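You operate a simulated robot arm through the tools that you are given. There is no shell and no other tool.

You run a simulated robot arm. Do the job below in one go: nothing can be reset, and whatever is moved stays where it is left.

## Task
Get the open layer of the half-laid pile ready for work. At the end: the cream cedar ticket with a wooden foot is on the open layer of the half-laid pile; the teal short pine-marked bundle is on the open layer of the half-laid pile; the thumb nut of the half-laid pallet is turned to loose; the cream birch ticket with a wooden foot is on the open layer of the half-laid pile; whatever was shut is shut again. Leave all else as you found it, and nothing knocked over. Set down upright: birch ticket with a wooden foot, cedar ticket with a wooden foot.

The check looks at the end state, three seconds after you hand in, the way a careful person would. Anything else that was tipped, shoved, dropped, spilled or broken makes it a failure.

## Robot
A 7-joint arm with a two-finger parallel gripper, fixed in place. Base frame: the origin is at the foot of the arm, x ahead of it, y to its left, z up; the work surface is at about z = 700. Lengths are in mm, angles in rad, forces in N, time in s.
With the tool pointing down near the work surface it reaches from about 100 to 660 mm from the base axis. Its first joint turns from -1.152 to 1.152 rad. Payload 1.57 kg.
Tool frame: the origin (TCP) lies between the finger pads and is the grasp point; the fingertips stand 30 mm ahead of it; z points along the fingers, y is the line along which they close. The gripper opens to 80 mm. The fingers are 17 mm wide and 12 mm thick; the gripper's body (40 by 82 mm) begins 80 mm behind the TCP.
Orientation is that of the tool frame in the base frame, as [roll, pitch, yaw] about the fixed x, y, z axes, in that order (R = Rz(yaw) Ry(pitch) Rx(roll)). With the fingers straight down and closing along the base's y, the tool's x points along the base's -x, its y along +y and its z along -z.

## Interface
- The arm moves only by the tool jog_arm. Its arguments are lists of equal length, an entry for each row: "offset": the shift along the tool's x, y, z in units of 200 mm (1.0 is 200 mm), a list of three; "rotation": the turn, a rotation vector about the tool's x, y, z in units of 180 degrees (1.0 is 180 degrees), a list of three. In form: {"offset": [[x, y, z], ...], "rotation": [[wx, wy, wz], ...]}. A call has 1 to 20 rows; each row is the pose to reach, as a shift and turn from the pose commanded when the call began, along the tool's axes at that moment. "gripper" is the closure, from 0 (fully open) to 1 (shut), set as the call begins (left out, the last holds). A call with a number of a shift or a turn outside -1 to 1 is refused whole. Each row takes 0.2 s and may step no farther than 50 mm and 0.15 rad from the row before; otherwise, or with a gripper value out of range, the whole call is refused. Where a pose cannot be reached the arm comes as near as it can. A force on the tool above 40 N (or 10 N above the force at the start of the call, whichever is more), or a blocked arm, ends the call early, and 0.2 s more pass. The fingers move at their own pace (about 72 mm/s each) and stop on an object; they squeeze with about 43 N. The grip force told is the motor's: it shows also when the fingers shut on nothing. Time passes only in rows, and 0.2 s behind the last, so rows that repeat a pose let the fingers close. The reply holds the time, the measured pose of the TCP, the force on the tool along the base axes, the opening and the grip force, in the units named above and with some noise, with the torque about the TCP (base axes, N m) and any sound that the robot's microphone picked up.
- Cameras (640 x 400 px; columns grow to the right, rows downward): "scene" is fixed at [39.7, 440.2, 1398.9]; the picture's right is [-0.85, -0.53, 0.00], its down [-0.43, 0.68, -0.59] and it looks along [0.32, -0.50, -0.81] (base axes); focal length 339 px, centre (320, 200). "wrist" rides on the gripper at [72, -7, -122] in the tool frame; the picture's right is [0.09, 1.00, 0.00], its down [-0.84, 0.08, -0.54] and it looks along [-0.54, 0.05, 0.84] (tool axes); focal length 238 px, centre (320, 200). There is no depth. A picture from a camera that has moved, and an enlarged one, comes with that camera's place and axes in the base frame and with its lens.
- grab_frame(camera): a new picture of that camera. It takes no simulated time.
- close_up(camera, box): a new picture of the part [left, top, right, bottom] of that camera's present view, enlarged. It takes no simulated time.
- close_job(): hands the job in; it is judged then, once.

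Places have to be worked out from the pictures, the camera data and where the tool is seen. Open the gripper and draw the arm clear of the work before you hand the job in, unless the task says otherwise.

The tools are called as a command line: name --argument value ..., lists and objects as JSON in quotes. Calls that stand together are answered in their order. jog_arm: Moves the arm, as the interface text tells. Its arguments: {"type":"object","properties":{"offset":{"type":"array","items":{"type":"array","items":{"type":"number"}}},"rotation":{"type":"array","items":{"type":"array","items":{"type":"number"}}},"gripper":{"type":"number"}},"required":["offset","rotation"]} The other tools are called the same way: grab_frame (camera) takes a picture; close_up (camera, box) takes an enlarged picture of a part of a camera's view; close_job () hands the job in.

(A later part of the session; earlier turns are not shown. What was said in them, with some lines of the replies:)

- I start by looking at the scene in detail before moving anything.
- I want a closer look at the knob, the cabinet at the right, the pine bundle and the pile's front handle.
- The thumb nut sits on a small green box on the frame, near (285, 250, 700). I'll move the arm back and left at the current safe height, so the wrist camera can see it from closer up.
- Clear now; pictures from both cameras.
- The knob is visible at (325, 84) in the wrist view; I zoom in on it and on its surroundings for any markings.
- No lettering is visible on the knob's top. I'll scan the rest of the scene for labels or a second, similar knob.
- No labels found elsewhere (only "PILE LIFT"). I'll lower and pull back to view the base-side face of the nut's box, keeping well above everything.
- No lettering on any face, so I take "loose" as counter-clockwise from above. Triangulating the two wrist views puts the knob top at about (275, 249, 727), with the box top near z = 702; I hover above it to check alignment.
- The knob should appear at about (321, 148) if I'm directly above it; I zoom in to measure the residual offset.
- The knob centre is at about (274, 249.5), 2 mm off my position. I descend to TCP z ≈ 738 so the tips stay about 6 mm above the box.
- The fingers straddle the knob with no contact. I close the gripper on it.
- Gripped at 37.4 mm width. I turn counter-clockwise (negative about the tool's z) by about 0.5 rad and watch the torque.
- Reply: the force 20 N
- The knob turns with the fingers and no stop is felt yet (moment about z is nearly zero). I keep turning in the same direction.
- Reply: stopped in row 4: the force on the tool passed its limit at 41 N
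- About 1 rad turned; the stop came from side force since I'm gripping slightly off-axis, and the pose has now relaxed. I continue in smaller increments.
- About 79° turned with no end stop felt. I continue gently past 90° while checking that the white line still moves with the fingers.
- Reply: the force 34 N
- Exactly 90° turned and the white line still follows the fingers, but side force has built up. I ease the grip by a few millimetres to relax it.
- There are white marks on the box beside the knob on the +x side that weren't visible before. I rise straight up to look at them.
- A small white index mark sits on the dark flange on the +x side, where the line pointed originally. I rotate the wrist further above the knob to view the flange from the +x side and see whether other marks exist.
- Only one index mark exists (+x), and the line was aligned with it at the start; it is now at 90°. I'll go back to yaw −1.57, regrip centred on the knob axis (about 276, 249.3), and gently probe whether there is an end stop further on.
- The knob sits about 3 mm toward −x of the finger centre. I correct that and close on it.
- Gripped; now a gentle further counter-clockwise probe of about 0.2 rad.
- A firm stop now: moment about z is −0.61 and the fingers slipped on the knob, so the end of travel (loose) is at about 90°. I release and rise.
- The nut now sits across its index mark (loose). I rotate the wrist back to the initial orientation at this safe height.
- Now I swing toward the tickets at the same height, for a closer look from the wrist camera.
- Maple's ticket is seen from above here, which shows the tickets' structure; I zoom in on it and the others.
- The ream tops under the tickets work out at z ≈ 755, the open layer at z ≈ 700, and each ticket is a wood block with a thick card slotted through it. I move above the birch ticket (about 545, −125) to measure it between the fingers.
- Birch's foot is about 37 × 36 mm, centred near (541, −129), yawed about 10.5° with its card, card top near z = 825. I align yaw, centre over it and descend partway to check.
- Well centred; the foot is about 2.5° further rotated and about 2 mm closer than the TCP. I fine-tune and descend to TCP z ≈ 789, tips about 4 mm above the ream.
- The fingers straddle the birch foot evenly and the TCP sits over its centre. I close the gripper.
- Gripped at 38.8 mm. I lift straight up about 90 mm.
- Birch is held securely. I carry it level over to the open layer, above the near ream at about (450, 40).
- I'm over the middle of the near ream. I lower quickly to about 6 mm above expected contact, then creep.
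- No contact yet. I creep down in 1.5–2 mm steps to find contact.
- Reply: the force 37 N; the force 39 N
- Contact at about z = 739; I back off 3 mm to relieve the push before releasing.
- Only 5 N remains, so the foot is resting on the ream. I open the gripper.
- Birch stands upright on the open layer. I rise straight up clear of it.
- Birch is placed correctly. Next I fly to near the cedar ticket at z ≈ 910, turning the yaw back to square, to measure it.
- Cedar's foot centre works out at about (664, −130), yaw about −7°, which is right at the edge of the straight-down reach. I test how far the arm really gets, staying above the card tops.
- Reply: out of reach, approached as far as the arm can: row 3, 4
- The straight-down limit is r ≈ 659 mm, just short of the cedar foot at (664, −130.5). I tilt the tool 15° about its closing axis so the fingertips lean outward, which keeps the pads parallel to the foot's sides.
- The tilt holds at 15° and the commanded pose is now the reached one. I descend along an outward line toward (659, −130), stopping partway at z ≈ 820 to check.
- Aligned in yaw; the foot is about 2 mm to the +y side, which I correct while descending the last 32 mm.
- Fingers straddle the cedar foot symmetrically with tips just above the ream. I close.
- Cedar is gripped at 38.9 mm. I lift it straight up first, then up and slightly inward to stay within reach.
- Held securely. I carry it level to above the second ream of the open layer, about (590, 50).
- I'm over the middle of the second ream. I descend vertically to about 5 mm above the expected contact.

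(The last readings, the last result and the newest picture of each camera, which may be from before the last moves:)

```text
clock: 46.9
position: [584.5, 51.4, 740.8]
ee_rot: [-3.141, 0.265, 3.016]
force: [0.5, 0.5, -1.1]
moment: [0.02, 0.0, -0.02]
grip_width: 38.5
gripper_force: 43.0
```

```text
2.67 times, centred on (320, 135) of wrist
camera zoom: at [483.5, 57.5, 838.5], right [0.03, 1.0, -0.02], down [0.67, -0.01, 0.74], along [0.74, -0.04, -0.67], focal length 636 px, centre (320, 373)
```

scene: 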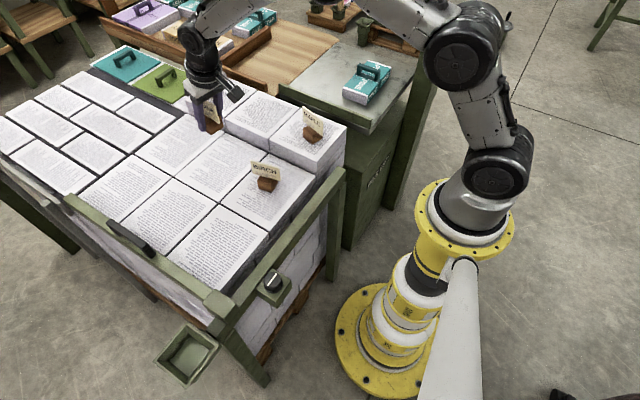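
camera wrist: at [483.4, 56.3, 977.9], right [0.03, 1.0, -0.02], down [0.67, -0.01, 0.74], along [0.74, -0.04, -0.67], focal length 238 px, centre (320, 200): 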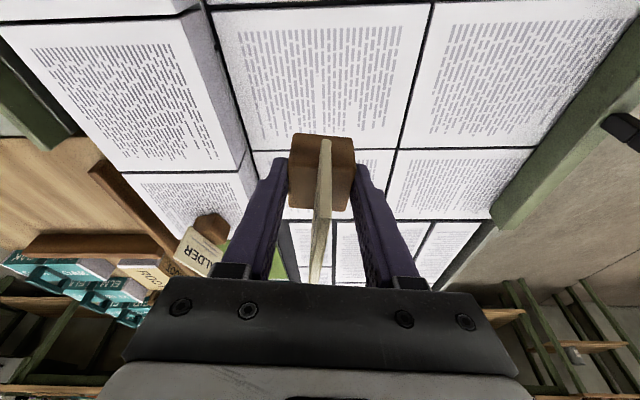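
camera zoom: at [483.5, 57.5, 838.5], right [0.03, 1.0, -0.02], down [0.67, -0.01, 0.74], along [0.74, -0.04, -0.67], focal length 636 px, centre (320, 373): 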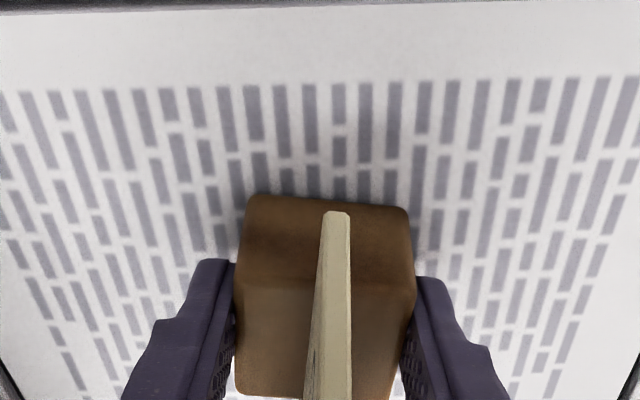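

About 5 mm to go. I creep down 2 mm at a time and check the force.

jog_arm --offset '[[0.0013, 0, 0.0048], [0.0026, 0, 0.0097]]' --rotation '[[0, 0, 0], [0, 0, 0]]'

```text
clock: 47.5
position: [584.2, 51.2, 737.5]
ee_rot: [-3.142, 0.262, 3.018]
force: [0.4, 0.0, 0.1]
moment: [0.02, 0.04, 0.02]
grip_width: 38.4
gripper_force: 42.7
```

jog_arm --offset '[[0.0013, 0, 0.0048], [0.002, 0, 0.0075]]' --rotation '[[0, 0, 0], [0, 0, 0]]'

```text
clock: 48.1
position: [585.6, 50.0, 738.3]
ee_rot: [3.14, 0.266, 3.018]
force: [-2.8, 1.1, 5.6]
moment: [-0.03, 0.13, -0.04]
grip_width: 38.7
gripper_force: 42.8
```

Light contact (5.6 N): the foot is on the ream. I open the gripper.

jog_arm --offset '[[0, 0, 0], [0, 0, 0], [0, 0, 0], [0, 0, 0]]' --rotation '[[0, 0, 0], [0, 0, 0], [0, 0, 0], [0, 0, 0]]' --gripper 0

close_up --camera "wrist" --box '[200, 60, 440, 210]'

```text
clock: 49.1
position: [584.9, 50.8, 737.8]
ee_rot: [3.141, 0.263, 3.018]
force: [0.1, -0.2, 0.8]
moment: [0.01, -0.02, 0.0]
grip_width: 80.0
gripper_force: 0.0
```

```text
2.67 times, centred on (320, 135) of wrist
camera zoom: at [484.0, 56.6, 835.5], right [0.03, 1.0, -0.02], down [0.67, -0.01, 0.74], along [0.74, -0.04, -0.67], focal length 636 px, centre (320, 373)
```

zoom: 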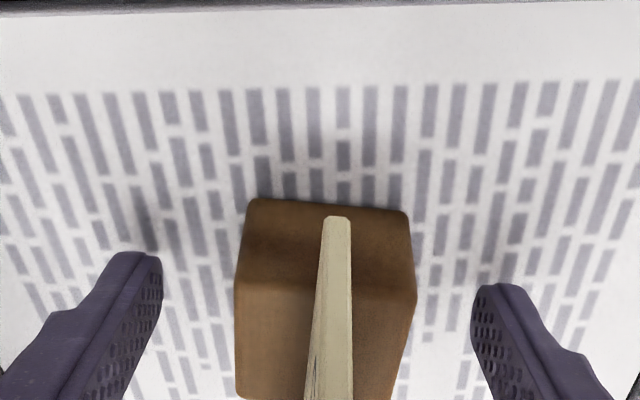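

Cedar stands free. I rise vertically, then take out the tilt.

jog_arm --offset '[[-0.026, 0, -0.0966], [-0.0653, 0, -0.241], [-0.118, 0, -0.434], [-0.17, 0, -0.628], [-0.209, 0, -0.772], [-0.209, 0, -0.772], [-0.209, 0, -0.772]]' --rotation '[[0, 0, 0], [0, 0, 0], [0, 0, 0], [0, 0, 0], [0, 0, 0], [0, 0.0417, 0], [0, 0.0833, 0]]'

grab_frame --camera "scene"

grab_frame --camera "wrist"

close_up --camera "scene" --box '[160, 60, 320, 200]'

```text
clock: 50.7
position: [586.2, 50.6, 898.0]
ee_rot: [3.141, 0.0, 3.018]
force: [-0.2, -0.3, 0.6]
moment: [0.01, 0.03, -0.03]
grip_width: 79.8
gripper_force: 0.1
```

```text
taken
```

scene: 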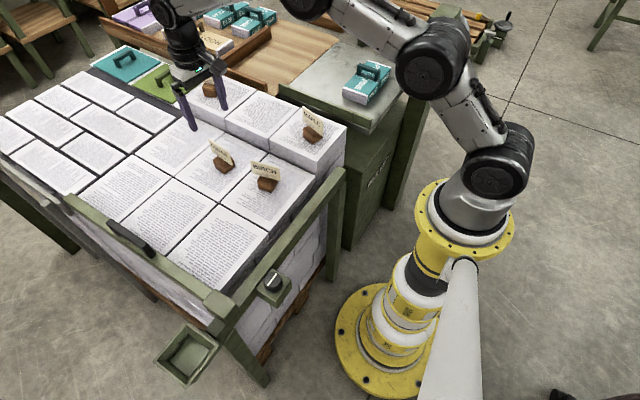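

```text
taken
camera wrist: at [513.9, 53.0, 1019.5], right [0.03, 1.0, 0.0], down [0.84, -0.03, 0.54], along [0.54, -0.02, -0.84], focal length 238 px, centre (320, 200)
```

wrist: 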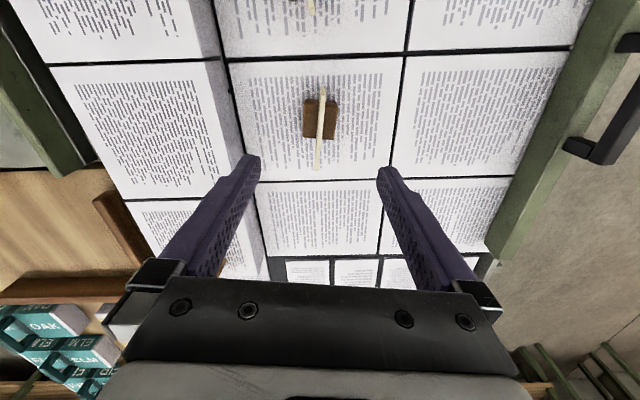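

```text
2.86 times, centred on (240, 130) of scene
camera zoom: at [39.6, 440.2, 1398.9], right [-0.85, -0.53, 0.0], down [-0.43, 0.68, -0.59], along [0.32, -0.5, -0.81], focal length 969 px, centre (549, 400)
```

zoom: 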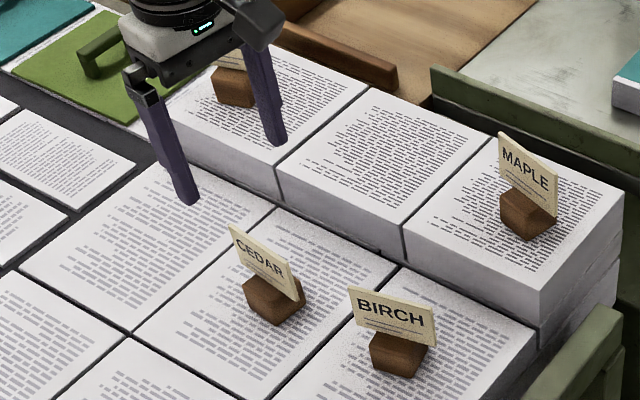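

Both tickets stand upright on the open layer. Now the pine bundle: I climb and swing over toward the metal table to look at it.

jog_arm --offset '[[0.107, -0.195, -0.05], [0.214, -0.389, -0.1], [0.32, -0.584, -0.15], [0.427, -0.779, -0.2], [0.534, -0.9735, -0.25]]' --rotation '[[0, 0, 0], [0, 0, 0], [0, 0, 0], [0, 0, 0], [0, 0, 0]]'

jog_arm --offset '[[0.05, -0.19, 0], [0.1, -0.38, 0], [0.15, -0.57, 0], [0.2, -0.76, 0], [0.25, -0.93, 0], [0.25, -0.93, 0]]' --rotation '[[0, 0, 0], [0, 0, 0], [0, 0, 0], [0, 0, 0], [0, 0, 0], [0, 0, 0]]'

grab_frame --camera "wrist"

grab_frame --camera "scene"

```text
clock: 51.9
position: [455.0, -127.0, 947.7]
ee_rot: [3.14, 0.002, 3.018]
force: [-0.3, -0.1, 0.2]
moment: [0.03, 0.02, 0.01]
grip_width: 80.0
gripper_force: 0.1
```

```text
clock: 53.3
position: [382.1, -305.8, 947.2]
ee_rot: [3.141, 0.002, 3.02]
force: [0.4, 0.2, -0.6]
moment: [0.03, 0.04, 0.04]
grip_width: 79.9
gripper_force: 0.0
```

```text
taken
camera wrist: at [310.5, -303.4, 1068.1], right [0.03, 1.0, 0.0], down [0.84, -0.03, 0.54], along [0.54, -0.02, -0.84], focal length 238 px, centre (320, 200)
```

wrist: 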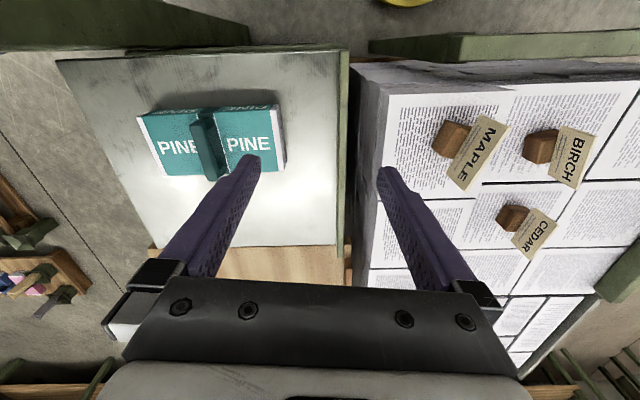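

```text
taken
```

scene: 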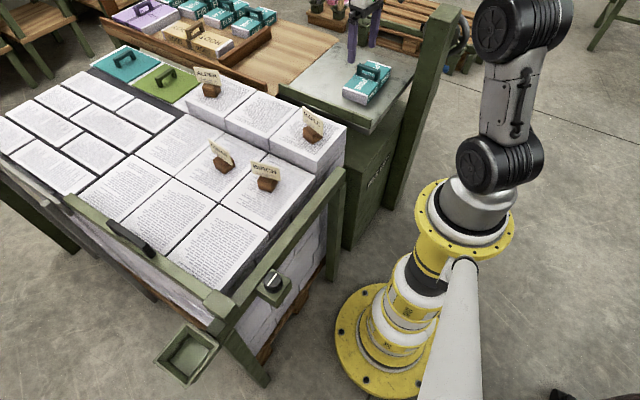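

The bundle lies with its long side along y and the handle bar running along x, so my fingers closing along y can take the bar. I zoom in to measure it.

close_up --camera "wrist" --box '[120, 80, 300, 200]'

close_up --camera "scene" --box '[330, 45, 410, 110]'

```text
3.33 times, centred on (210, 140) of wrist
camera zoom: at [310.5, -303.4, 1068.1], right [0.03, 1.0, 0.0], down [0.84, -0.03, 0.54], along [0.54, -0.02, -0.84], focal length 794 px, centre (687, 400)
```

zoom: 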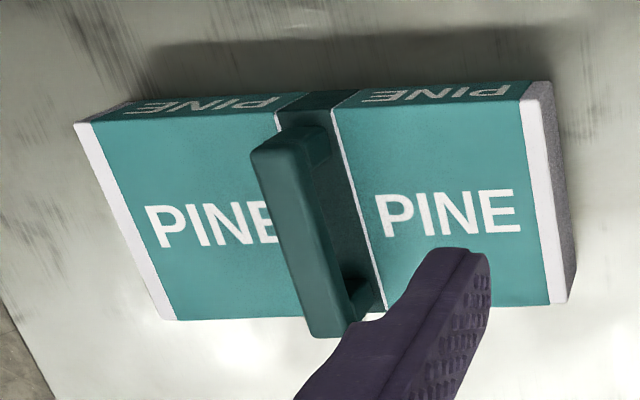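

```text
6.15 times, centred on (370, 78) of scene
camera zoom: at [39.7, 440.1, 1398.9], right [-0.85, -0.53, 0.0], down [-0.43, 0.68, -0.59], along [0.32, -0.5, -0.81], focal length 2088 px, centre (12, 954)
```

zoom: 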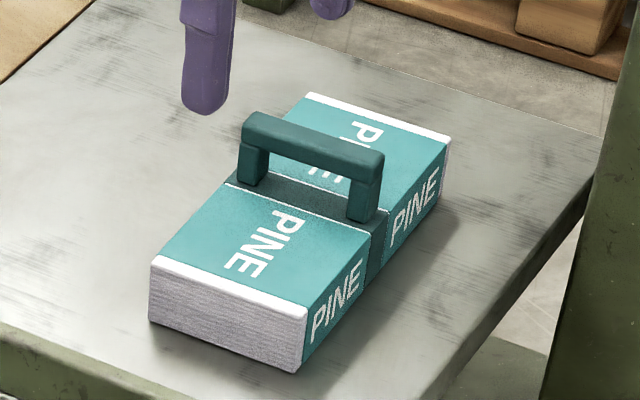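

Triangulation puts the handle bar's centre near (416, −450), top at z ≈ 787, running along x with a small yaw of about −3°, and the bundle about 85 × 170 mm. I move above it for an alignment check.

jog_arm --offset '[[-0.066, -0.173, 0.08], [-0.131, -0.347, 0.16], [-0.197, -0.52, 0.25], [-0.2625, -0.693, 0.35], [-0.2625, -0.693, 0.35]]' --rotation '[[0, 0, 0], [0, 0, -0.01], [0, 0, -0.02], [0, 0, -0.02], [0, 0, -0.02]]'

grab_frame --camera "wrist"

close_up --camera "wrist" --box '[200, 60, 440, 210]'

grab_frame --camera "scene"

```text
clock: 54.5
position: [417.5, -451.1, 875.0]
ee_rot: [3.14, 0.002, 3.083]
force: [-0.8, -1.0, 0.3]
moment: [-0.04, -0.01, 0.01]
grip_width: 80.0
gripper_force: 0.0
```

```text
taken
camera wrist: at [345.9, -452.9, 996.7], right [-0.03, 1.0, 0.0], down [0.84, 0.03, 0.54], along [0.54, 0.02, -0.84], focal length 238 px, centre (320, 200)
```

wrist: 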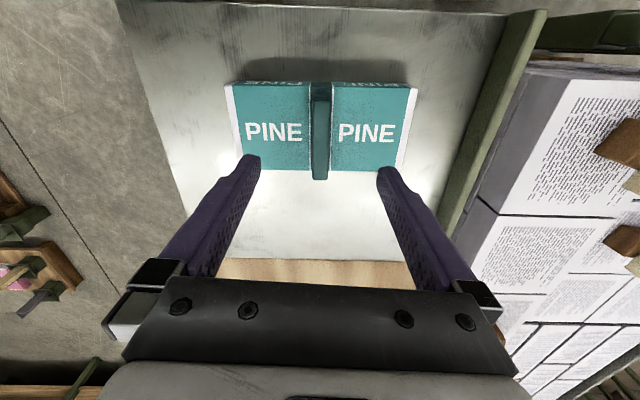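

```text
2.67 times, centred on (320, 135) of wrist
camera zoom: at [345.9, -452.9, 996.7], right [-0.03, 1.0, 0.0], down [0.84, 0.03, 0.54], along [0.54, 0.02, -0.84], focal length 636 px, centre (320, 373)
```

zoom: 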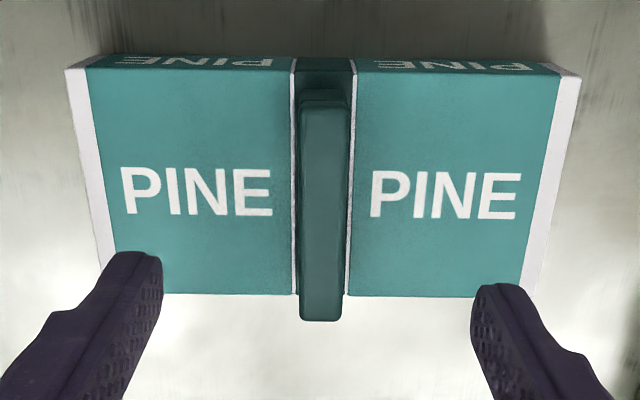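

```text
taken
```

scene: 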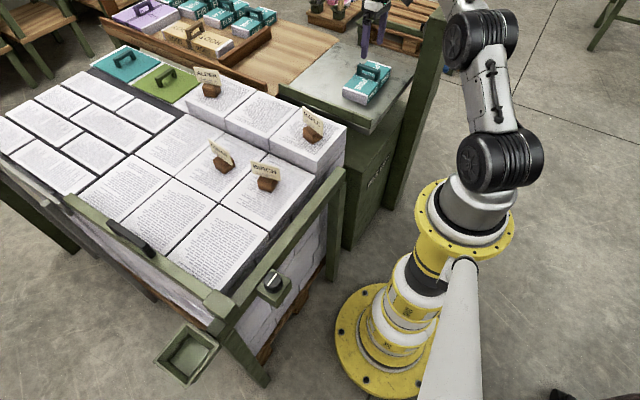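

The bar is centred at about (420, −450), aligned with the base x axis, bar top z ≈ 787 and bundle top z ≈ 757. I fine-tune the yaw and descend to TCP z ≈ 793, so the tips stay about 6 mm above the bundle top.

jog_arm --offset '[[-0.0098, 0.003, 0.15], [-0.0098, 0.003, 0.28], [-0.0098, 0.003, 0.37], [-0.0098, 0.003, 0.408], [-0.0098, 0.003, 0.408]]' --rotation '[[0, 0, -0.018], [0, 0, -0.018], [0, 0, -0.018], [0, 0, -0.018], [0, 0, -0.018]]'

close_up --camera "wrist" --box '[200, 60, 440, 210]'

close_up --camera "scene" --box '[330, 35, 410, 110]'

```text
clock: 55.7
position: [421.9, -450.6, 794.0]
ee_rot: [3.141, 0.002, 3.138]
force: [-0.2, -0.5, 1.0]
moment: [-0.01, 0.02, -0.02]
grip_width: 79.9
gripper_force: 0.0
```

```text
2.67 times, centred on (320, 135) of wrist
camera zoom: at [349.4, -457.1, 915.5], right [-0.09, 1.0, 0.0], down [0.84, 0.07, 0.54], along [0.54, 0.05, -0.84], focal length 636 px, centre (320, 373)
```

zoom: 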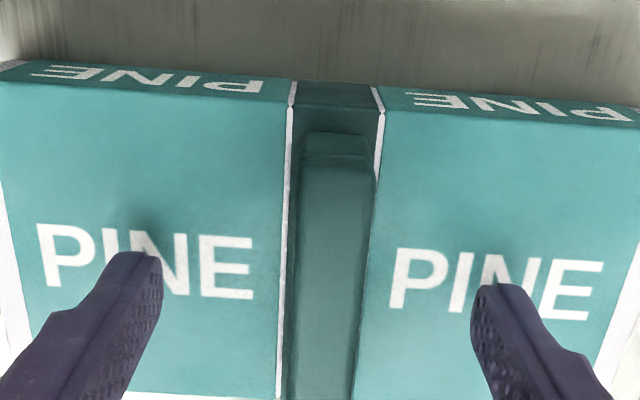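

```text
5.33 times, centred on (370, 72) of scene
camera zoom: at [39.7, 440.2, 1398.9], right [-0.85, -0.53, 0.0], down [-0.43, 0.68, -0.59], along [0.32, -0.5, -0.81], focal length 1809 px, centre (53, 880)
```

zoom: 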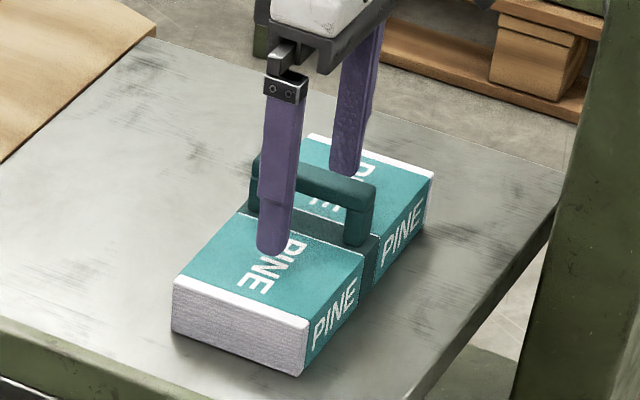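

The bar sits about 2 mm toward +y with about 2° more yaw; I correct both, then close on the bar.

jog_arm --offset '[[0, 0.0115, 0], [0, 0.0115, 0]]' --rotation '[[0, 0, -0.012], [0, 0, -0.012]]'

jog_arm --offset '[[0, 0, 0], [0, 0, 0], [0, 0, 0], [0, 0, 0], [0, 0, 0]]' --rotation '[[0, 0, 0], [0, 0, 0], [0, 0, 0], [0, 0, 0], [0, 0, 0]]' --gripper 1

close_up --camera "wrist" --box '[200, 60, 440, 210]'

close_up --camera "scene" --box '[330, 35, 410, 110]'

```text
clock: 56.3
position: [422.2, -448.6, 795.6]
ee_rot: [-3.141, 0.002, -3.107]
force: [-1.3, -0.1, -0.1]
moment: [-0.01, 0.0, 0.01]
grip_width: 79.9
gripper_force: 0.1
```

```text
clock: 57.5
position: [421.0, -448.7, 794.4]
ee_rot: [-3.142, 0.0, -3.11]
force: [-0.5, -0.2, 0.6]
moment: [-0.01, -0.05, -0.14]
grip_width: 15.5
gripper_force: 31.1
```

```text
2.67 times, centred on (320, 135) of wrist
camera zoom: at [349.4, -457.4, 916.1], right [-0.13, 0.99, 0.0], down [0.83, 0.11, 0.54], along [0.54, 0.07, -0.84], focal length 636 px, centre (320, 373)
```

zoom: 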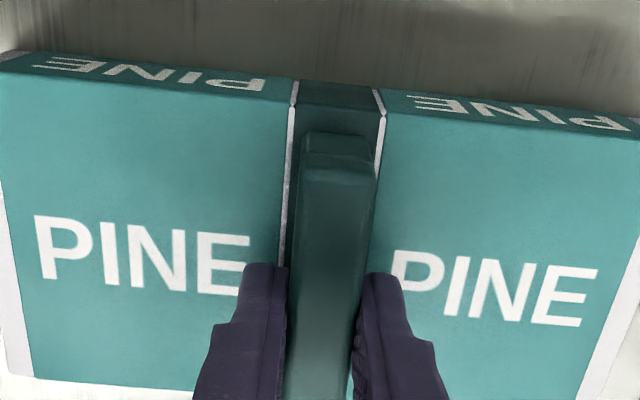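

```text
5.33 times, centred on (370, 72) of scene
camera zoom: at [39.6, 440.2, 1398.9], right [-0.85, -0.53, 0.0], down [-0.43, 0.68, -0.59], along [0.32, -0.5, -0.81], focal length 1809 px, centre (53, 880)
```

zoom: 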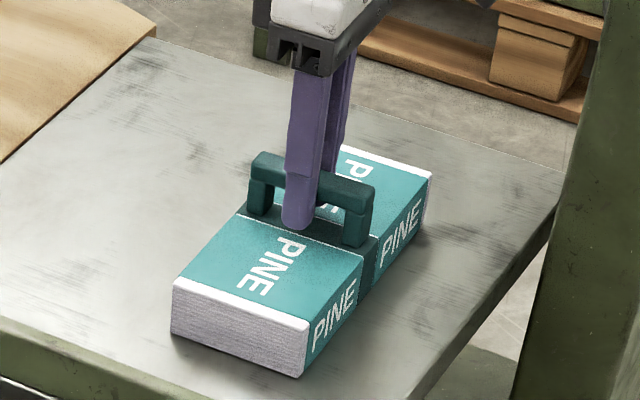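

Closed on the bar at 15.5 mm. I hold briefly, then lift 10 mm to check the load and that it hangs level.

jog_arm --offset '[[0, 0, 0], [0, 0, 0], [0, 0, -0.02], [0, 0, -0.05], [0, 0, -0.05]]' --rotation '[[0, 0, 0], [0, 0, 0], [0, 0, 0], [0, 0, 0], [0, 0, 0]]'

close_up --camera "scene" --box '[330, 35, 410, 110]'

```text
clock: 58.7
position: [419.8, -448.3, 804.3]
ee_rot: [3.14, 0.001, -3.108]
force: [0.2, -0.4, -2.7]
moment: [0.01, -0.01, -0.02]
grip_width: 15.4
gripper_force: 31.2
```

```text
5.33 times, centred on (370, 72) of scene
camera zoom: at [39.7, 440.1, 1398.9], right [-0.85, -0.53, 0.0], down [-0.43, 0.68, -0.59], along [0.32, -0.5, -0.81], focal length 1809 px, centre (53, 880)
```

zoom: 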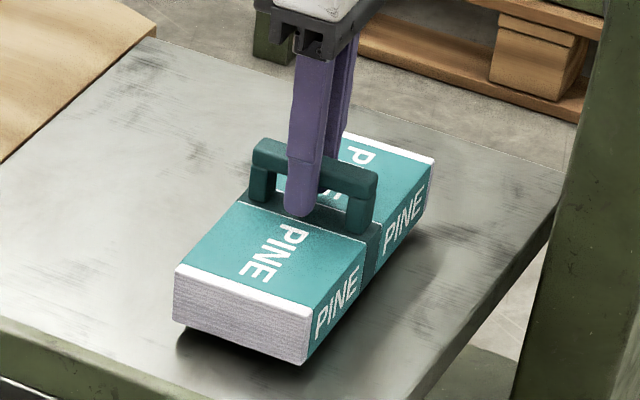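

The bundle lifts level (about 3 N). I raise it well above the ticket tops and draw it in toward the base, so the path runs clear of maple and birch.

jog_arm --offset '[[0, 0, -0.1], [0, 0, -0.225], [0, 0, -0.35], [0.038, 0.0613, -0.46], [0.0946, 0.1633, -0.55], [0.1703, 0.2909, -0.62], [0.2557, 0.4288, -0.665], [0.341, 0.5718, -0.69], [0.402, 0.689, -0.7], [0.402, 0.689, -0.7]]' --rotation '[[0, 0, 0], [0, 0, 0], [0, 0, 0], [0, 0, 0], [0, 0, 0], [0, 0, 0], [0, 0, 0], [0, 0, 0], [0, 0, 0], [0, 0, 0]]'

grab_frame --camera "scene"

grab_frame --camera "wrist"

```text
clock: 60.9
position: [335.1, -312.6, 946.4]
ee_rot: [-3.141, 0.004, -3.109]
force: [0.2, 0.2, -2.7]
moment: [-0.01, 0.0, -0.01]
grip_width: 15.4
gripper_force: 31.0
```

```text
taken
```

scene: 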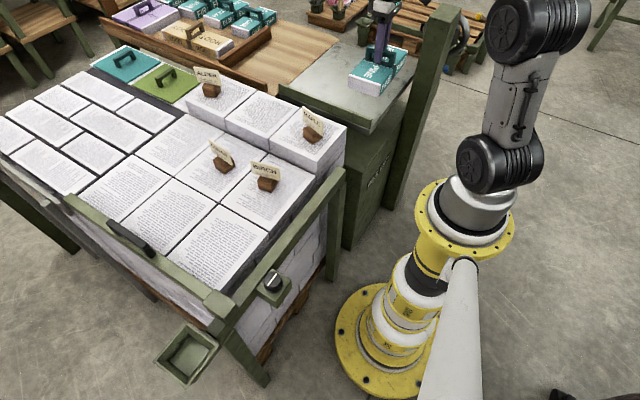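

```text
taken
camera wrist: at [263.7, -321.8, 1067.0], right [-0.13, 0.99, 0.0], down [0.83, 0.11, 0.54], along [0.54, 0.07, -0.84], focal length 238 px, centre (320, 200)
```

wrist: 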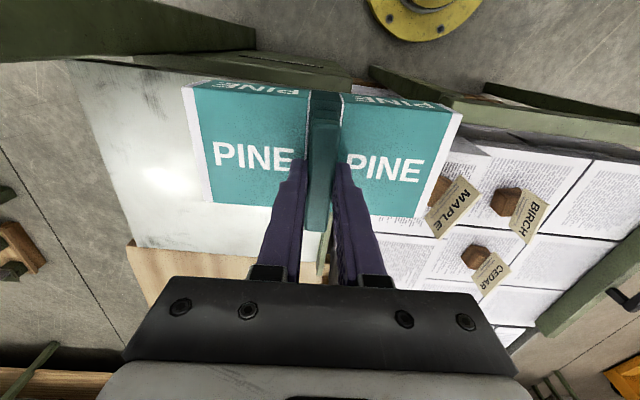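

Level and secure. I move along y at x ≈ 335, with the bundle's bottom about 25 mm above the ticket tops and clear of them sideways.

jog_arm --offset '[[-0.0053, 0.158, -0.01], [-0.0107, 0.3165, -0.02], [-0.016, 0.475, -0.03], [-0.0213, 0.633, -0.04], [-0.0267, 0.791, -0.05], [-0.032, 0.9495, -0.05]]' --rotation '[[0, 0, 0], [0, 0, 0], [0, 0, 0], [0, 0, 0], [0, 0, 0], [0, 0, 0]]'

jog_arm --offset '[[-0.0053, 0.158, 0], [-0.0107, 0.3165, 0], [-0.016, 0.475, 0], [-0.0213, 0.633, 0], [-0.0267, 0.791, 0], [-0.032, 0.9495, 0], [-0.032, 0.9495, 0]]' --rotation '[[0, 0, 0], [0, 0, 0], [0, 0, 0], [0, 0, 0], [0, 0, 0], [0, 0, 0], [0, 0, 0]]'

grab_frame --camera "scene"

grab_frame --camera "wrist"

```text
clock: 62.3
position: [334.7, -123.1, 953.7]
ee_rot: [-3.141, 0.002, -3.107]
force: [-0.1, 0.5, -2.4]
moment: [0.02, 0.03, -0.01]
grip_width: 15.8
gripper_force: 31.2
```

```text
clock: 63.9
position: [335.3, 66.4, 954.8]
ee_rot: [3.141, 0.001, -3.109]
force: [0.3, 0.1, -3.0]
moment: [-0.02, -0.02, -0.01]
grip_width: 15.6
gripper_force: 31.2
```

```text
taken
```

scene: 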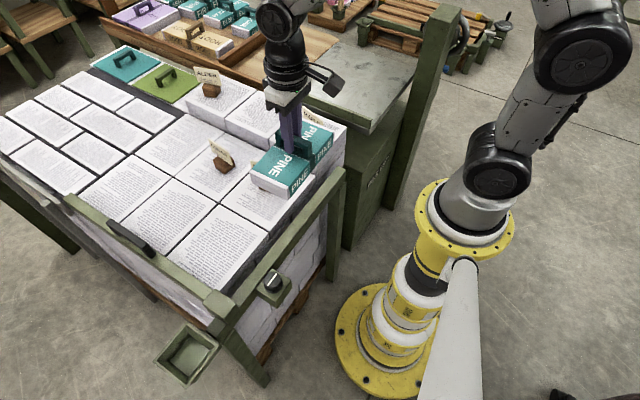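

```text
taken
camera wrist: at [263.5, 56.8, 1076.9], right [-0.13, 0.99, 0.0], down [0.83, 0.11, 0.54], along [0.54, 0.07, -0.84], focal length 238 px, centre (320, 200)
```

wrist: 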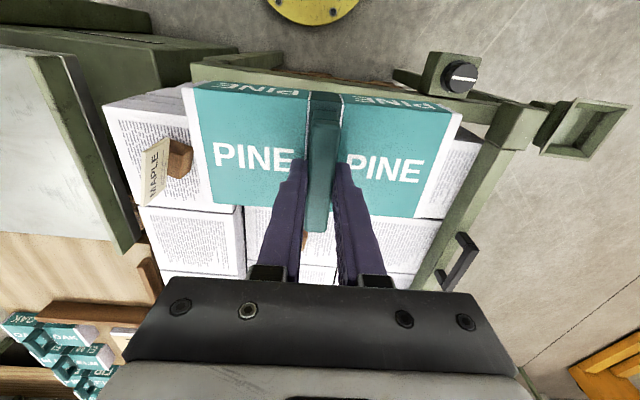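

Over the near frame side, all clear. I carry the bundle on to above the +y near ream, about (446, 243).

jog_arm --offset '[[-0.0834, 0.1233, 0], [-0.1669, 0.2467, 0], [-0.2503, 0.37, 0], [-0.3337, 0.4933, 0], [-0.4171, 0.6166, 0], [-0.5006, 0.74, 0], [-0.584, 0.8633, 0], [-0.584, 0.8633, 0]]' --rotation '[[0, 0, 0], [0, 0, 0], [0, 0, 0], [0, 0, 0], [0, 0, 0], [0, 0, 0], [0, 0, 0], [0, 0, 0]]'

grab_frame --camera "scene"

grab_frame --camera "wrist"

```text
clock: 65.7
position: [444.5, 243.1, 955.1]
ee_rot: [-3.141, 0.003, -3.11]
force: [0.0, 0.5, -2.9]
moment: [-0.01, -0.02, -0.03]
grip_width: 15.5
gripper_force: 31.0
```

```text
taken
```

scene: 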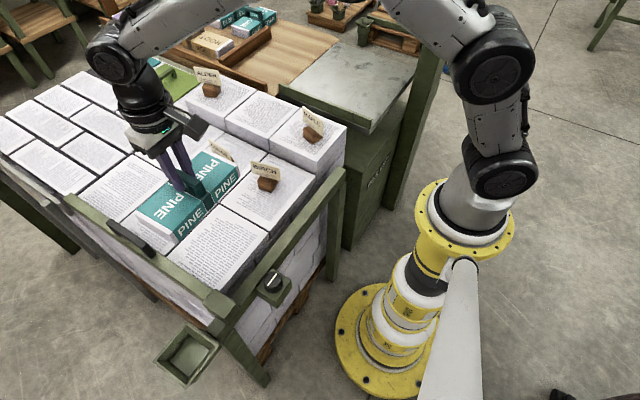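

```text
taken
camera wrist: at [372.5, 234.3, 1075.2], right [-0.13, 0.99, 0.0], down [0.83, 0.11, 0.54], along [0.54, 0.07, -0.84], focal length 238 px, centre (320, 200)
```

wrist: 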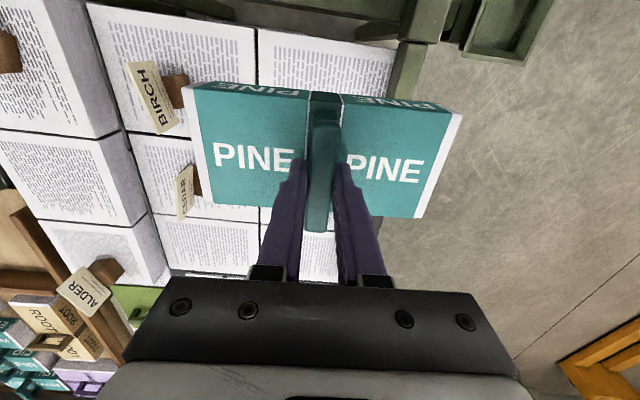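

Ream C spans x 365–520, y 153–334; I shift the centre to y ≈ 237 for clearance from the gate bar and lower to well above the expected contact.

jog_arm --offset '[[0, -0.015, 0.12], [0, -0.03, 0.26], [0, -0.03, 0.4], [0, -0.03, 0.53], [0, -0.03, 0.64], [0, -0.03, 0.715], [0, -0.03, 0.715]]' --rotation '[[0, 0, 0], [0, 0, 0], [0, 0, 0], [0, 0, 0], [0, 0, 0], [0, 0, 0], [0, 0, 0]]'

grab_frame --camera "wrist"

close_up --camera "scene" --box '[90, 120, 290, 280]'

```text
clock: 67.3
position: [446.2, 235.1, 812.2]
ee_rot: [3.141, 0.002, -3.108]
force: [0.3, -0.3, -2.1]
moment: [0.01, 0.01, 0.03]
grip_width: 15.5
gripper_force: 31.3
```

```text
taken
camera wrist: at [373.7, 226.8, 933.8], right [-0.13, 0.99, 0.0], down [0.83, 0.11, 0.54], along [0.54, 0.07, -0.84], focal length 238 px, centre (320, 200)
```

wrist: 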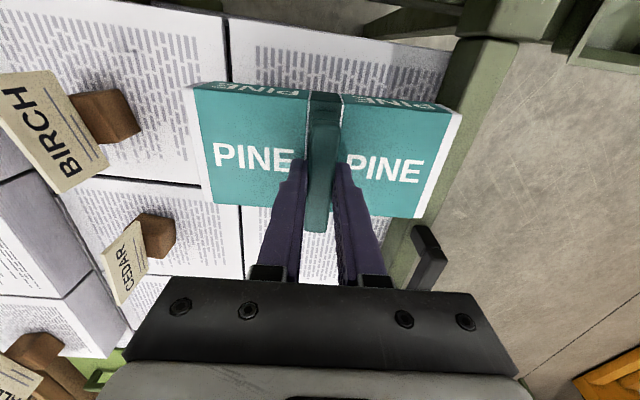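

```text
2.50 times, centred on (190, 200) of scene
camera zoom: at [39.7, 440.2, 1398.9], right [-0.85, -0.53, 0.0], down [-0.43, 0.68, -0.59], along [0.32, -0.5, -0.81], focal length 848 px, centre (645, 200)
```

zoom: 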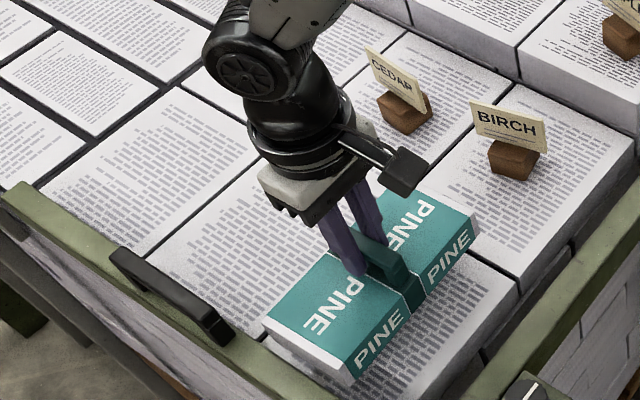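

Bundle spans y ≈ 148–326 and the gate bar's inner edge is at about y ≥ 343, so there's clearance. I lower in small steps with force checks.

jog_arm --offset '[[0, 0, 0.03], [0, 0, 0.06]]' --rotation '[[0, 0, 0], [0, 0, 0]]'

close_up --camera "scene" --box '[150, 180, 250, 280]'

```text
clock: 67.9
position: [445.2, 237.7, 799.4]
ee_rot: [3.141, 0.0, -3.108]
force: [0.1, 0.0, -2.9]
moment: [-0.01, 0.01, -0.04]
grip_width: 15.8
gripper_force: 31.2
```

```text
4.00 times, centred on (200, 230) of scene
camera zoom: at [39.7, 440.2, 1398.9], right [-0.85, -0.53, 0.0], down [-0.43, 0.68, -0.59], along [0.32, -0.5, -0.81], focal length 1357 px, centre (800, 80)
```

zoom: 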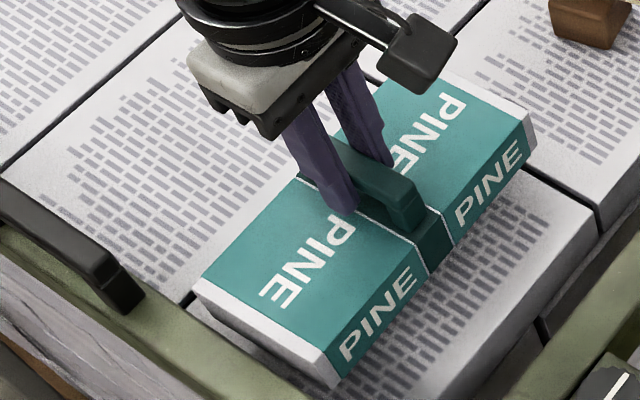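

Still hanging free. By projection the bottom is about 20 mm above the layer; I lower 10 mm, then smaller steps.

jog_arm --offset '[[0, 0, 0.025], [0, 0, 0.05]]' --rotation '[[0, 0, 0], [0, 0, 0]]'

jog_arm --offset '[[0, 0, 0.01], [0, 0, 0.02]]' --rotation '[[0, 0, 0], [0, 0, 0]]'

close_up --camera "scene" --box '[150, 180, 250, 280]'

```text
clock: 68.5
position: [445.6, 236.3, 790.5]
ee_rot: [-3.141, 0.004, -3.108]
force: [0.1, -0.3, -3.7]
moment: [0.02, -0.01, 0.01]
grip_width: 15.3
gripper_force: 31.4
```

```text
clock: 69.1
position: [445.1, 235.5, 786.9]
ee_rot: [-3.141, 0.003, -3.109]
force: [-0.2, -0.4, -2.0]
moment: [-0.01, 0.0, -0.02]
grip_width: 15.6
gripper_force: 31.1
```

```text
4.00 times, centred on (200, 230) of scene
camera zoom: at [39.7, 440.2, 1398.9], right [-0.85, -0.53, 0.0], down [-0.43, 0.68, -0.59], along [0.32, -0.5, -0.81], focal length 1357 px, centre (800, 80)
```

zoom: 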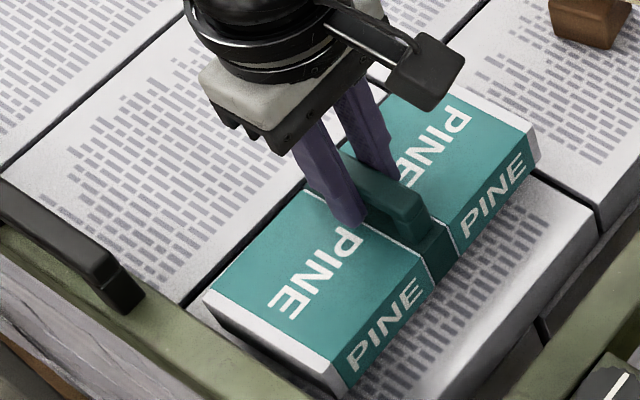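

The shadow gap is closing. I continue in 3 mm steps, one call at a time.

jog_arm --offset '[[0, 0, 0.008], [0, 0, 0.015]]' --rotation '[[0, 0, 0], [0, 0, 0]]'

```text
clock: 69.7
position: [445.7, 236.4, 784.1]
ee_rot: [3.141, 0.001, -3.108]
force: [0.1, -0.1, -2.6]
moment: [-0.02, 0.0, 0.01]
grip_width: 15.5
gripper_force: 31.7
```

jog_arm --offset '[[0, 0, 0.008], [0, 0, 0.015]]' --rotation '[[0, 0, 0], [0, 0, 0]]'

close_up --camera "scene" --box '[160, 210, 240, 290]'

```text
clock: 70.3
position: [446.0, 236.0, 780.0]
ee_rot: [-3.141, 0.004, -3.108]
force: [0.1, 0.7, -2.3]
moment: [0.01, 0.0, 0.02]
grip_width: 15.6
gripper_force: 31.6
```

```text
5.00 times, centred on (200, 250) of scene
camera zoom: at [39.7, 440.2, 1398.9], right [-0.85, -0.53, 0.0], down [-0.43, 0.68, -0.59], along [0.32, -0.5, -0.81], focal length 1696 px, centre (920, -50)
```

zoom: 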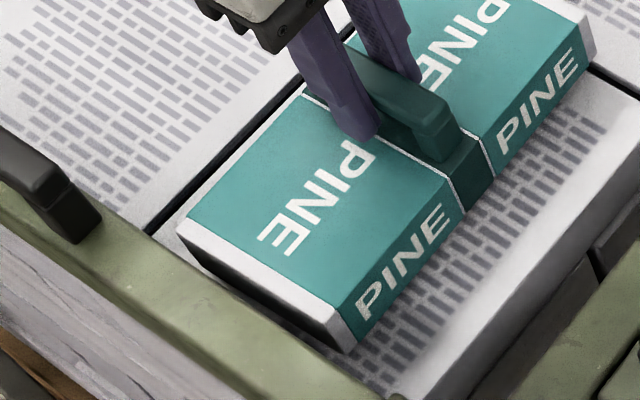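

Nearly touching; 2 mm more.

jog_arm --offset '[[0, 0, 0.006], [0, 0, 0.011]]' --rotation '[[0, 0, 0], [0, 0, 0]]'

```text
clock: 70.9
position: [445.9, 237.1, 777.6]
ee_rot: [3.141, 0.002, -3.108]
force: [0.0, 0.2, -2.3]
moment: [-0.02, -0.01, 0.01]
grip_width: 15.6
gripper_force: 31.9
```

jog_arm --offset '[[0, 0, 0.005], [0, 0, 0.01]]' --rotation '[[0, 0, 0], [0, 0, 0]]'

```text
clock: 71.5
position: [446.2, 236.9, 776.1]
ee_rot: [3.141, 0.003, -3.108]
force: [-0.4, 0.9, -2.9]
moment: [-0.02, 0.01, -0.03]
grip_width: 15.6
gripper_force: 31.1
```

jog_arm --offset '[[0, 0, 0.005], [0, 0, 0.01]]' --rotation '[[0, 0, 0], [0, 0, 0]]'

close_up --camera "scene" --box '[160, 210, 240, 290]'

```text
clock: 72.1
position: [446.8, 237.0, 774.9]
ee_rot: [-3.14, 0.002, -3.108]
force: [-0.3, 0.2, -2.9]
moment: [0.0, 0.01, 0.0]
grip_width: 15.7
gripper_force: 30.9
```

```text
5.00 times, centred on (200, 250) of scene
camera zoom: at [39.7, 440.2, 1398.9], right [-0.85, -0.53, 0.0], down [-0.43, 0.68, -0.59], along [0.32, -0.5, -0.81], focal length 1696 px, centre (920, -50)
```

zoom: 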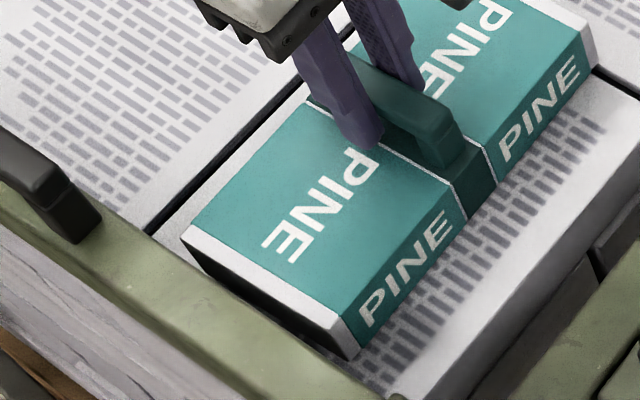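

Still no contact (−2.9 N is the bundle's weight). I continue 2 mm at a time.

jog_arm --offset '[[0, 0, 0.005], [0, 0, 0.01]]' --rotation '[[0, 0, 0], [0, 0, 0]]'

```text
clock: 72.7
position: [444.6, 236.2, 773.0]
ee_rot: [3.141, 0.002, -3.11]
force: [-0.9, 0.1, -1.0]
moment: [-0.09, -0.01, -0.02]
grip_width: 15.6
gripper_force: 31.4
```

The force has eased to −1.0 N with a small moment: contact is starting. One more millimetre.

jog_arm --offset '[[0, 0, 0.005], [0, 0, 0.005]]' --rotation '[[0, 0, 0], [0, 0, 0]]'

close_up --camera "scene" --box '[160, 200, 260, 280]'

```text
clock: 73.3
position: [445.4, 237.6, 771.8]
ee_rot: [-3.141, 0.004, -3.107]
force: [-5.4, -3.8, 14.1]
moment: [-0.06, 0.43, -0.02]
grip_width: 15.7
gripper_force: 31.2
```

```text
5.00 times, centred on (210, 240) of scene
camera zoom: at [39.4, 440.0, 1398.9], right [-0.85, -0.53, 0.0], down [-0.43, 0.68, -0.59], along [0.32, -0.5, -0.81], focal length 1696 px, centre (870, 0)
```

zoom: 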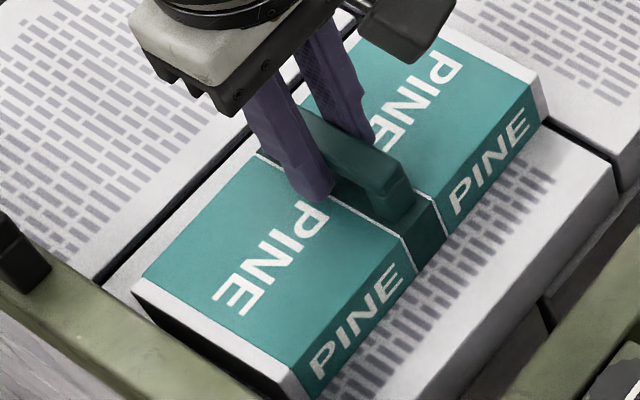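

Resting firmly (14 N). I open the gripper; the bundle stays flat on the ream.

jog_arm --offset '[[0, 0, -0.002], [0, 0, -0.002], [0, 0, -0.002], [0, 0, -0.002]]' --rotation '[[0, 0, 0], [0, 0, 0], [0, 0, 0], [0, 0, 0]]' --gripper 0.3

jog_arm --offset '[[0, 0, -0.1], [0, 0, -0.25], [0, 0, -0.45], [0, 0, -0.65], [0, 0, -0.85]]' --rotation '[[0, 0, 0], [0, 0, 0], [0, 0, 0], [0, 0, 0], [0, 0, 0]]'

grab_frame --camera "scene"

grab_frame --camera "wrist"

```text
clock: 74.3
position: [445.4, 238.2, 772.6]
ee_rot: [3.141, 0.002, -3.109]
force: [0.2, 0.5, 0.8]
moment: [0.0, 0.0, 0.04]
grip_width: 55.8
gripper_force: 0.1
```

```text
clock: 75.5
position: [443.7, 236.8, 942.5]
ee_rot: [3.142, 0.004, -3.108]
force: [0.5, -0.5, 0.5]
moment: [-0.02, 0.03, -0.03]
grip_width: 56.3
gripper_force: 0.0
```

```text
taken
```

scene: 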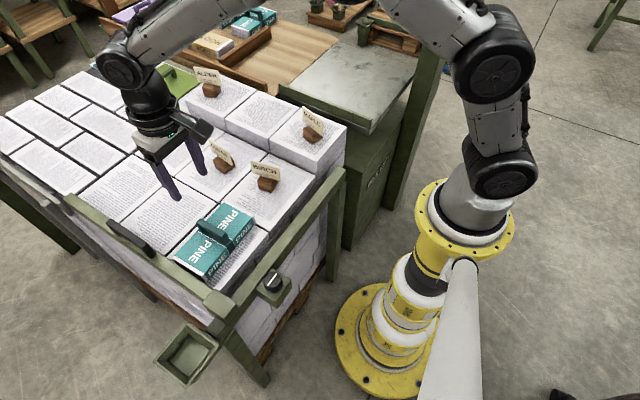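

```text
taken
camera wrist: at [372.7, 227.9, 1063.4], right [-0.13, 0.99, 0.0], down [0.83, 0.11, 0.54], along [0.54, 0.07, -0.84], focal length 238 px, centre (320, 200)
```

wrist: 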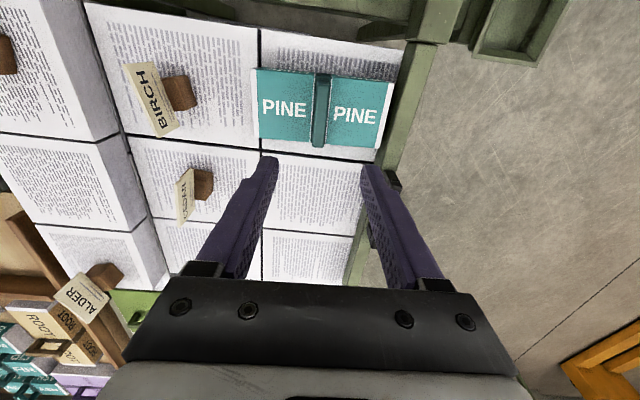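

The bundle is on the open layer. I check its clearance from the gate bar and everything else in close-ups.

close_up --camera "wrist" --box '[240, 20, 440, 180]'

close_up --camera "scene" --box '[160, 60, 350, 300]'

close_up --camera "scene" --box '[160, 190, 300, 300]'

```text
2.50 times, centred on (340, 100) of wrist
camera zoom: at [372.7, 227.9, 1063.4], right [-0.13, 0.99, 0.0], down [0.83, 0.11, 0.54], along [0.54, 0.07, -0.84], focal length 596 px, centre (270, 450)
```

zoom: 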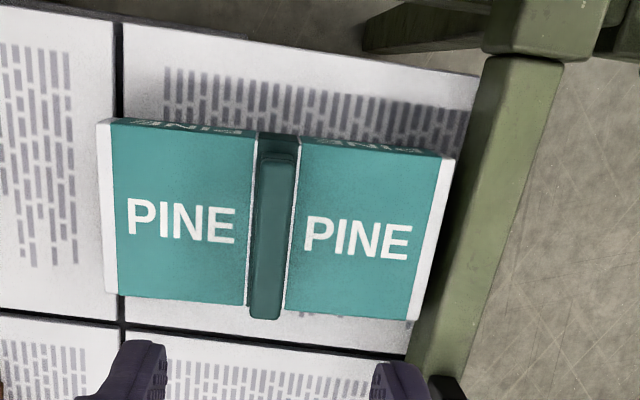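

```text
1.67 times, centred on (255, 180) of scene
camera zoom: at [39.6, 440.2, 1398.9], right [-0.85, -0.53, 0.0], down [-0.43, 0.68, -0.59], along [0.32, -0.5, -0.81], focal length 565 px, centre (428, 233)
```

zoom: 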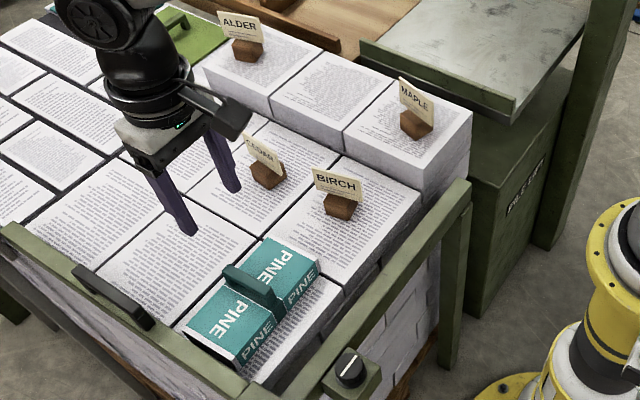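

```text
3.64 times, centred on (230, 245) of scene
camera zoom: at [39.6, 440.2, 1398.9], right [-0.85, -0.53, 0.0], down [-0.43, 0.68, -0.59], along [0.32, -0.5, -0.81], focal length 1234 px, centre (647, 36)
```

zoom: 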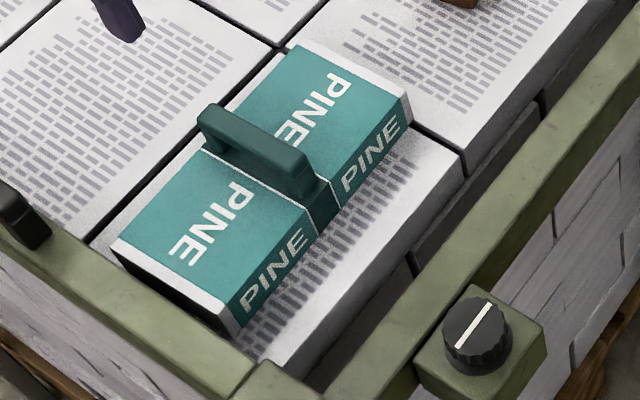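

Everything is in place: both tickets upright, the bundle flat and clear of the gate bar, and the nut across its mark. I open the gripper fully and draw the arm back, up and off the pile.

jog_arm --offset '[[0.05, -0.035, -0.15], [0.2, -0.14, -0.25], [0.38, -0.265, -0.3], [0.57, -0.395, -0.3], [0.76, -0.525, -0.3], [0.9425, -0.6537, -0.3], [0.9425, -0.6537, -0.3]]' --rotation '[[0, 0, 0], [0, 0, 0], [0, 0, 0], [0, 0, 0], [0, 0, 0], [0, 0, 0], [0, 0, 0]]' --gripper 0

grab_frame --camera "scene"

grab_frame --camera "wrist"

close_up --camera "scene" --box '[0, 60, 240, 300]'

close_up --camera "scene" --box '[160, 50, 350, 170]'

```text
clock: 77.1
position: [260.1, 100.9, 1003.1]
ee_rot: [-3.141, 0.002, -3.106]
force: [0.4, 0.4, 0.3]
moment: [0.0, 0.01, -0.01]
grip_width: 80.2
gripper_force: 0.1
```

```text
taken
```

scene: 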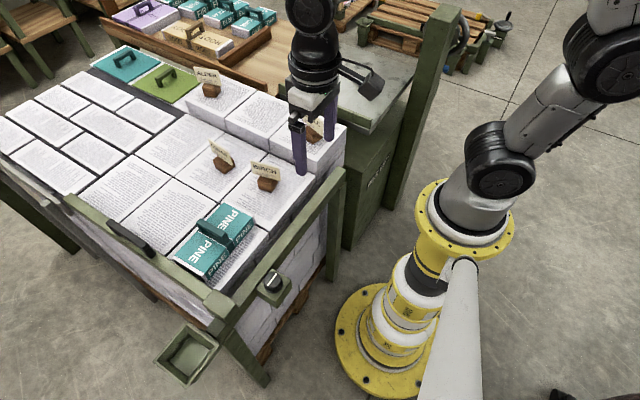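

```text
taken
camera wrist: at [188.9, 91.0, 1124.0], right [-0.13, 0.99, 0.0], down [0.83, 0.11, 0.54], along [0.54, 0.07, -0.84], focal length 238 px, centre (320, 200)
```

wrist: 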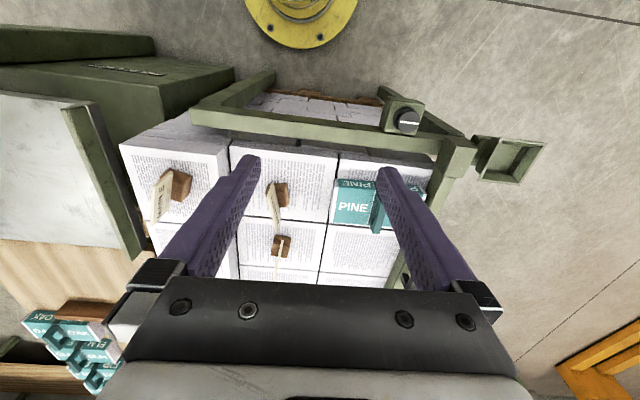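

```text
1.67 times, centred on (120, 180) of scene
camera zoom: at [39.6, 440.2, 1398.9], right [-0.85, -0.53, 0.0], down [-0.43, 0.68, -0.59], along [0.32, -0.5, -0.81], focal length 565 px, centre (653, 233)
```

zoom: 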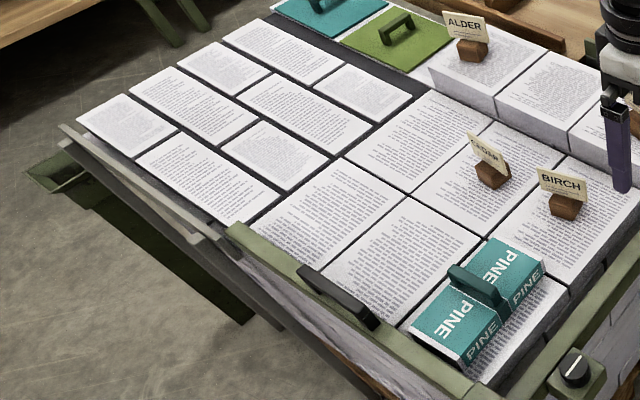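

```text
3.33 times, centred on (255, 110) of scene
camera zoom: at [39.6, 440.2, 1398.9], right [-0.85, -0.53, 0.0], down [-0.43, 0.68, -0.59], along [0.32, -0.5, -0.81], focal length 1131 px, centre (537, 500)
```

zoom: 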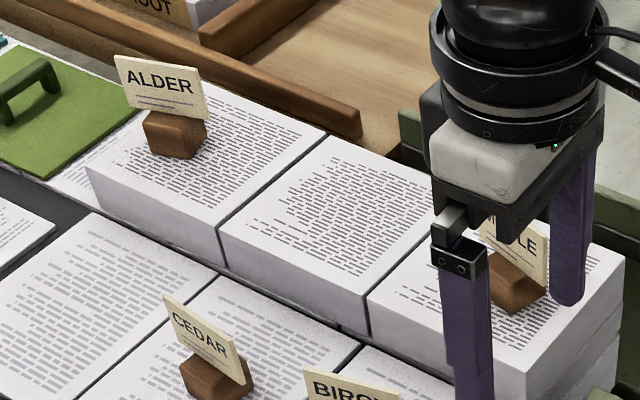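

The final views match the goal: cedar and birch are upright and the pine bundle lies flat on the open layer, and the nut sits at its loose stop. The gate, maple, alder and everything else look unchanged, and the open gripper is clear of the pile, so I hand the job in.

close_job

```text
The job is handed in.
```

I've handed the job in. From the last pictures, everything the task asked for looks done:

- **Cedar ticket:** standing upright on the open layer, on the second ream at about (590, 50).
- **Birch ticket:** standing upright on the open layer, on the near ream at about (450, 40).
- **Pine bundle:** lying flat on the open layer at about (446, 237). It spans the seam between two level reams by a few millimetres and is clear of the gate bar.
- **Thumb nut:** turned counter-clockwise about 90° until it reached a firm stop. It carries no lettering, so taking this as "loose" rests on the usual loosening direction and on the end stop.
- **Shut items:** I did not open anything, and the gate bar looks the same as at the start.

Nothing was tipped or dropped. The maple and alder tickets are where they were. The gripper is open and the arm is drawn back off the pile.
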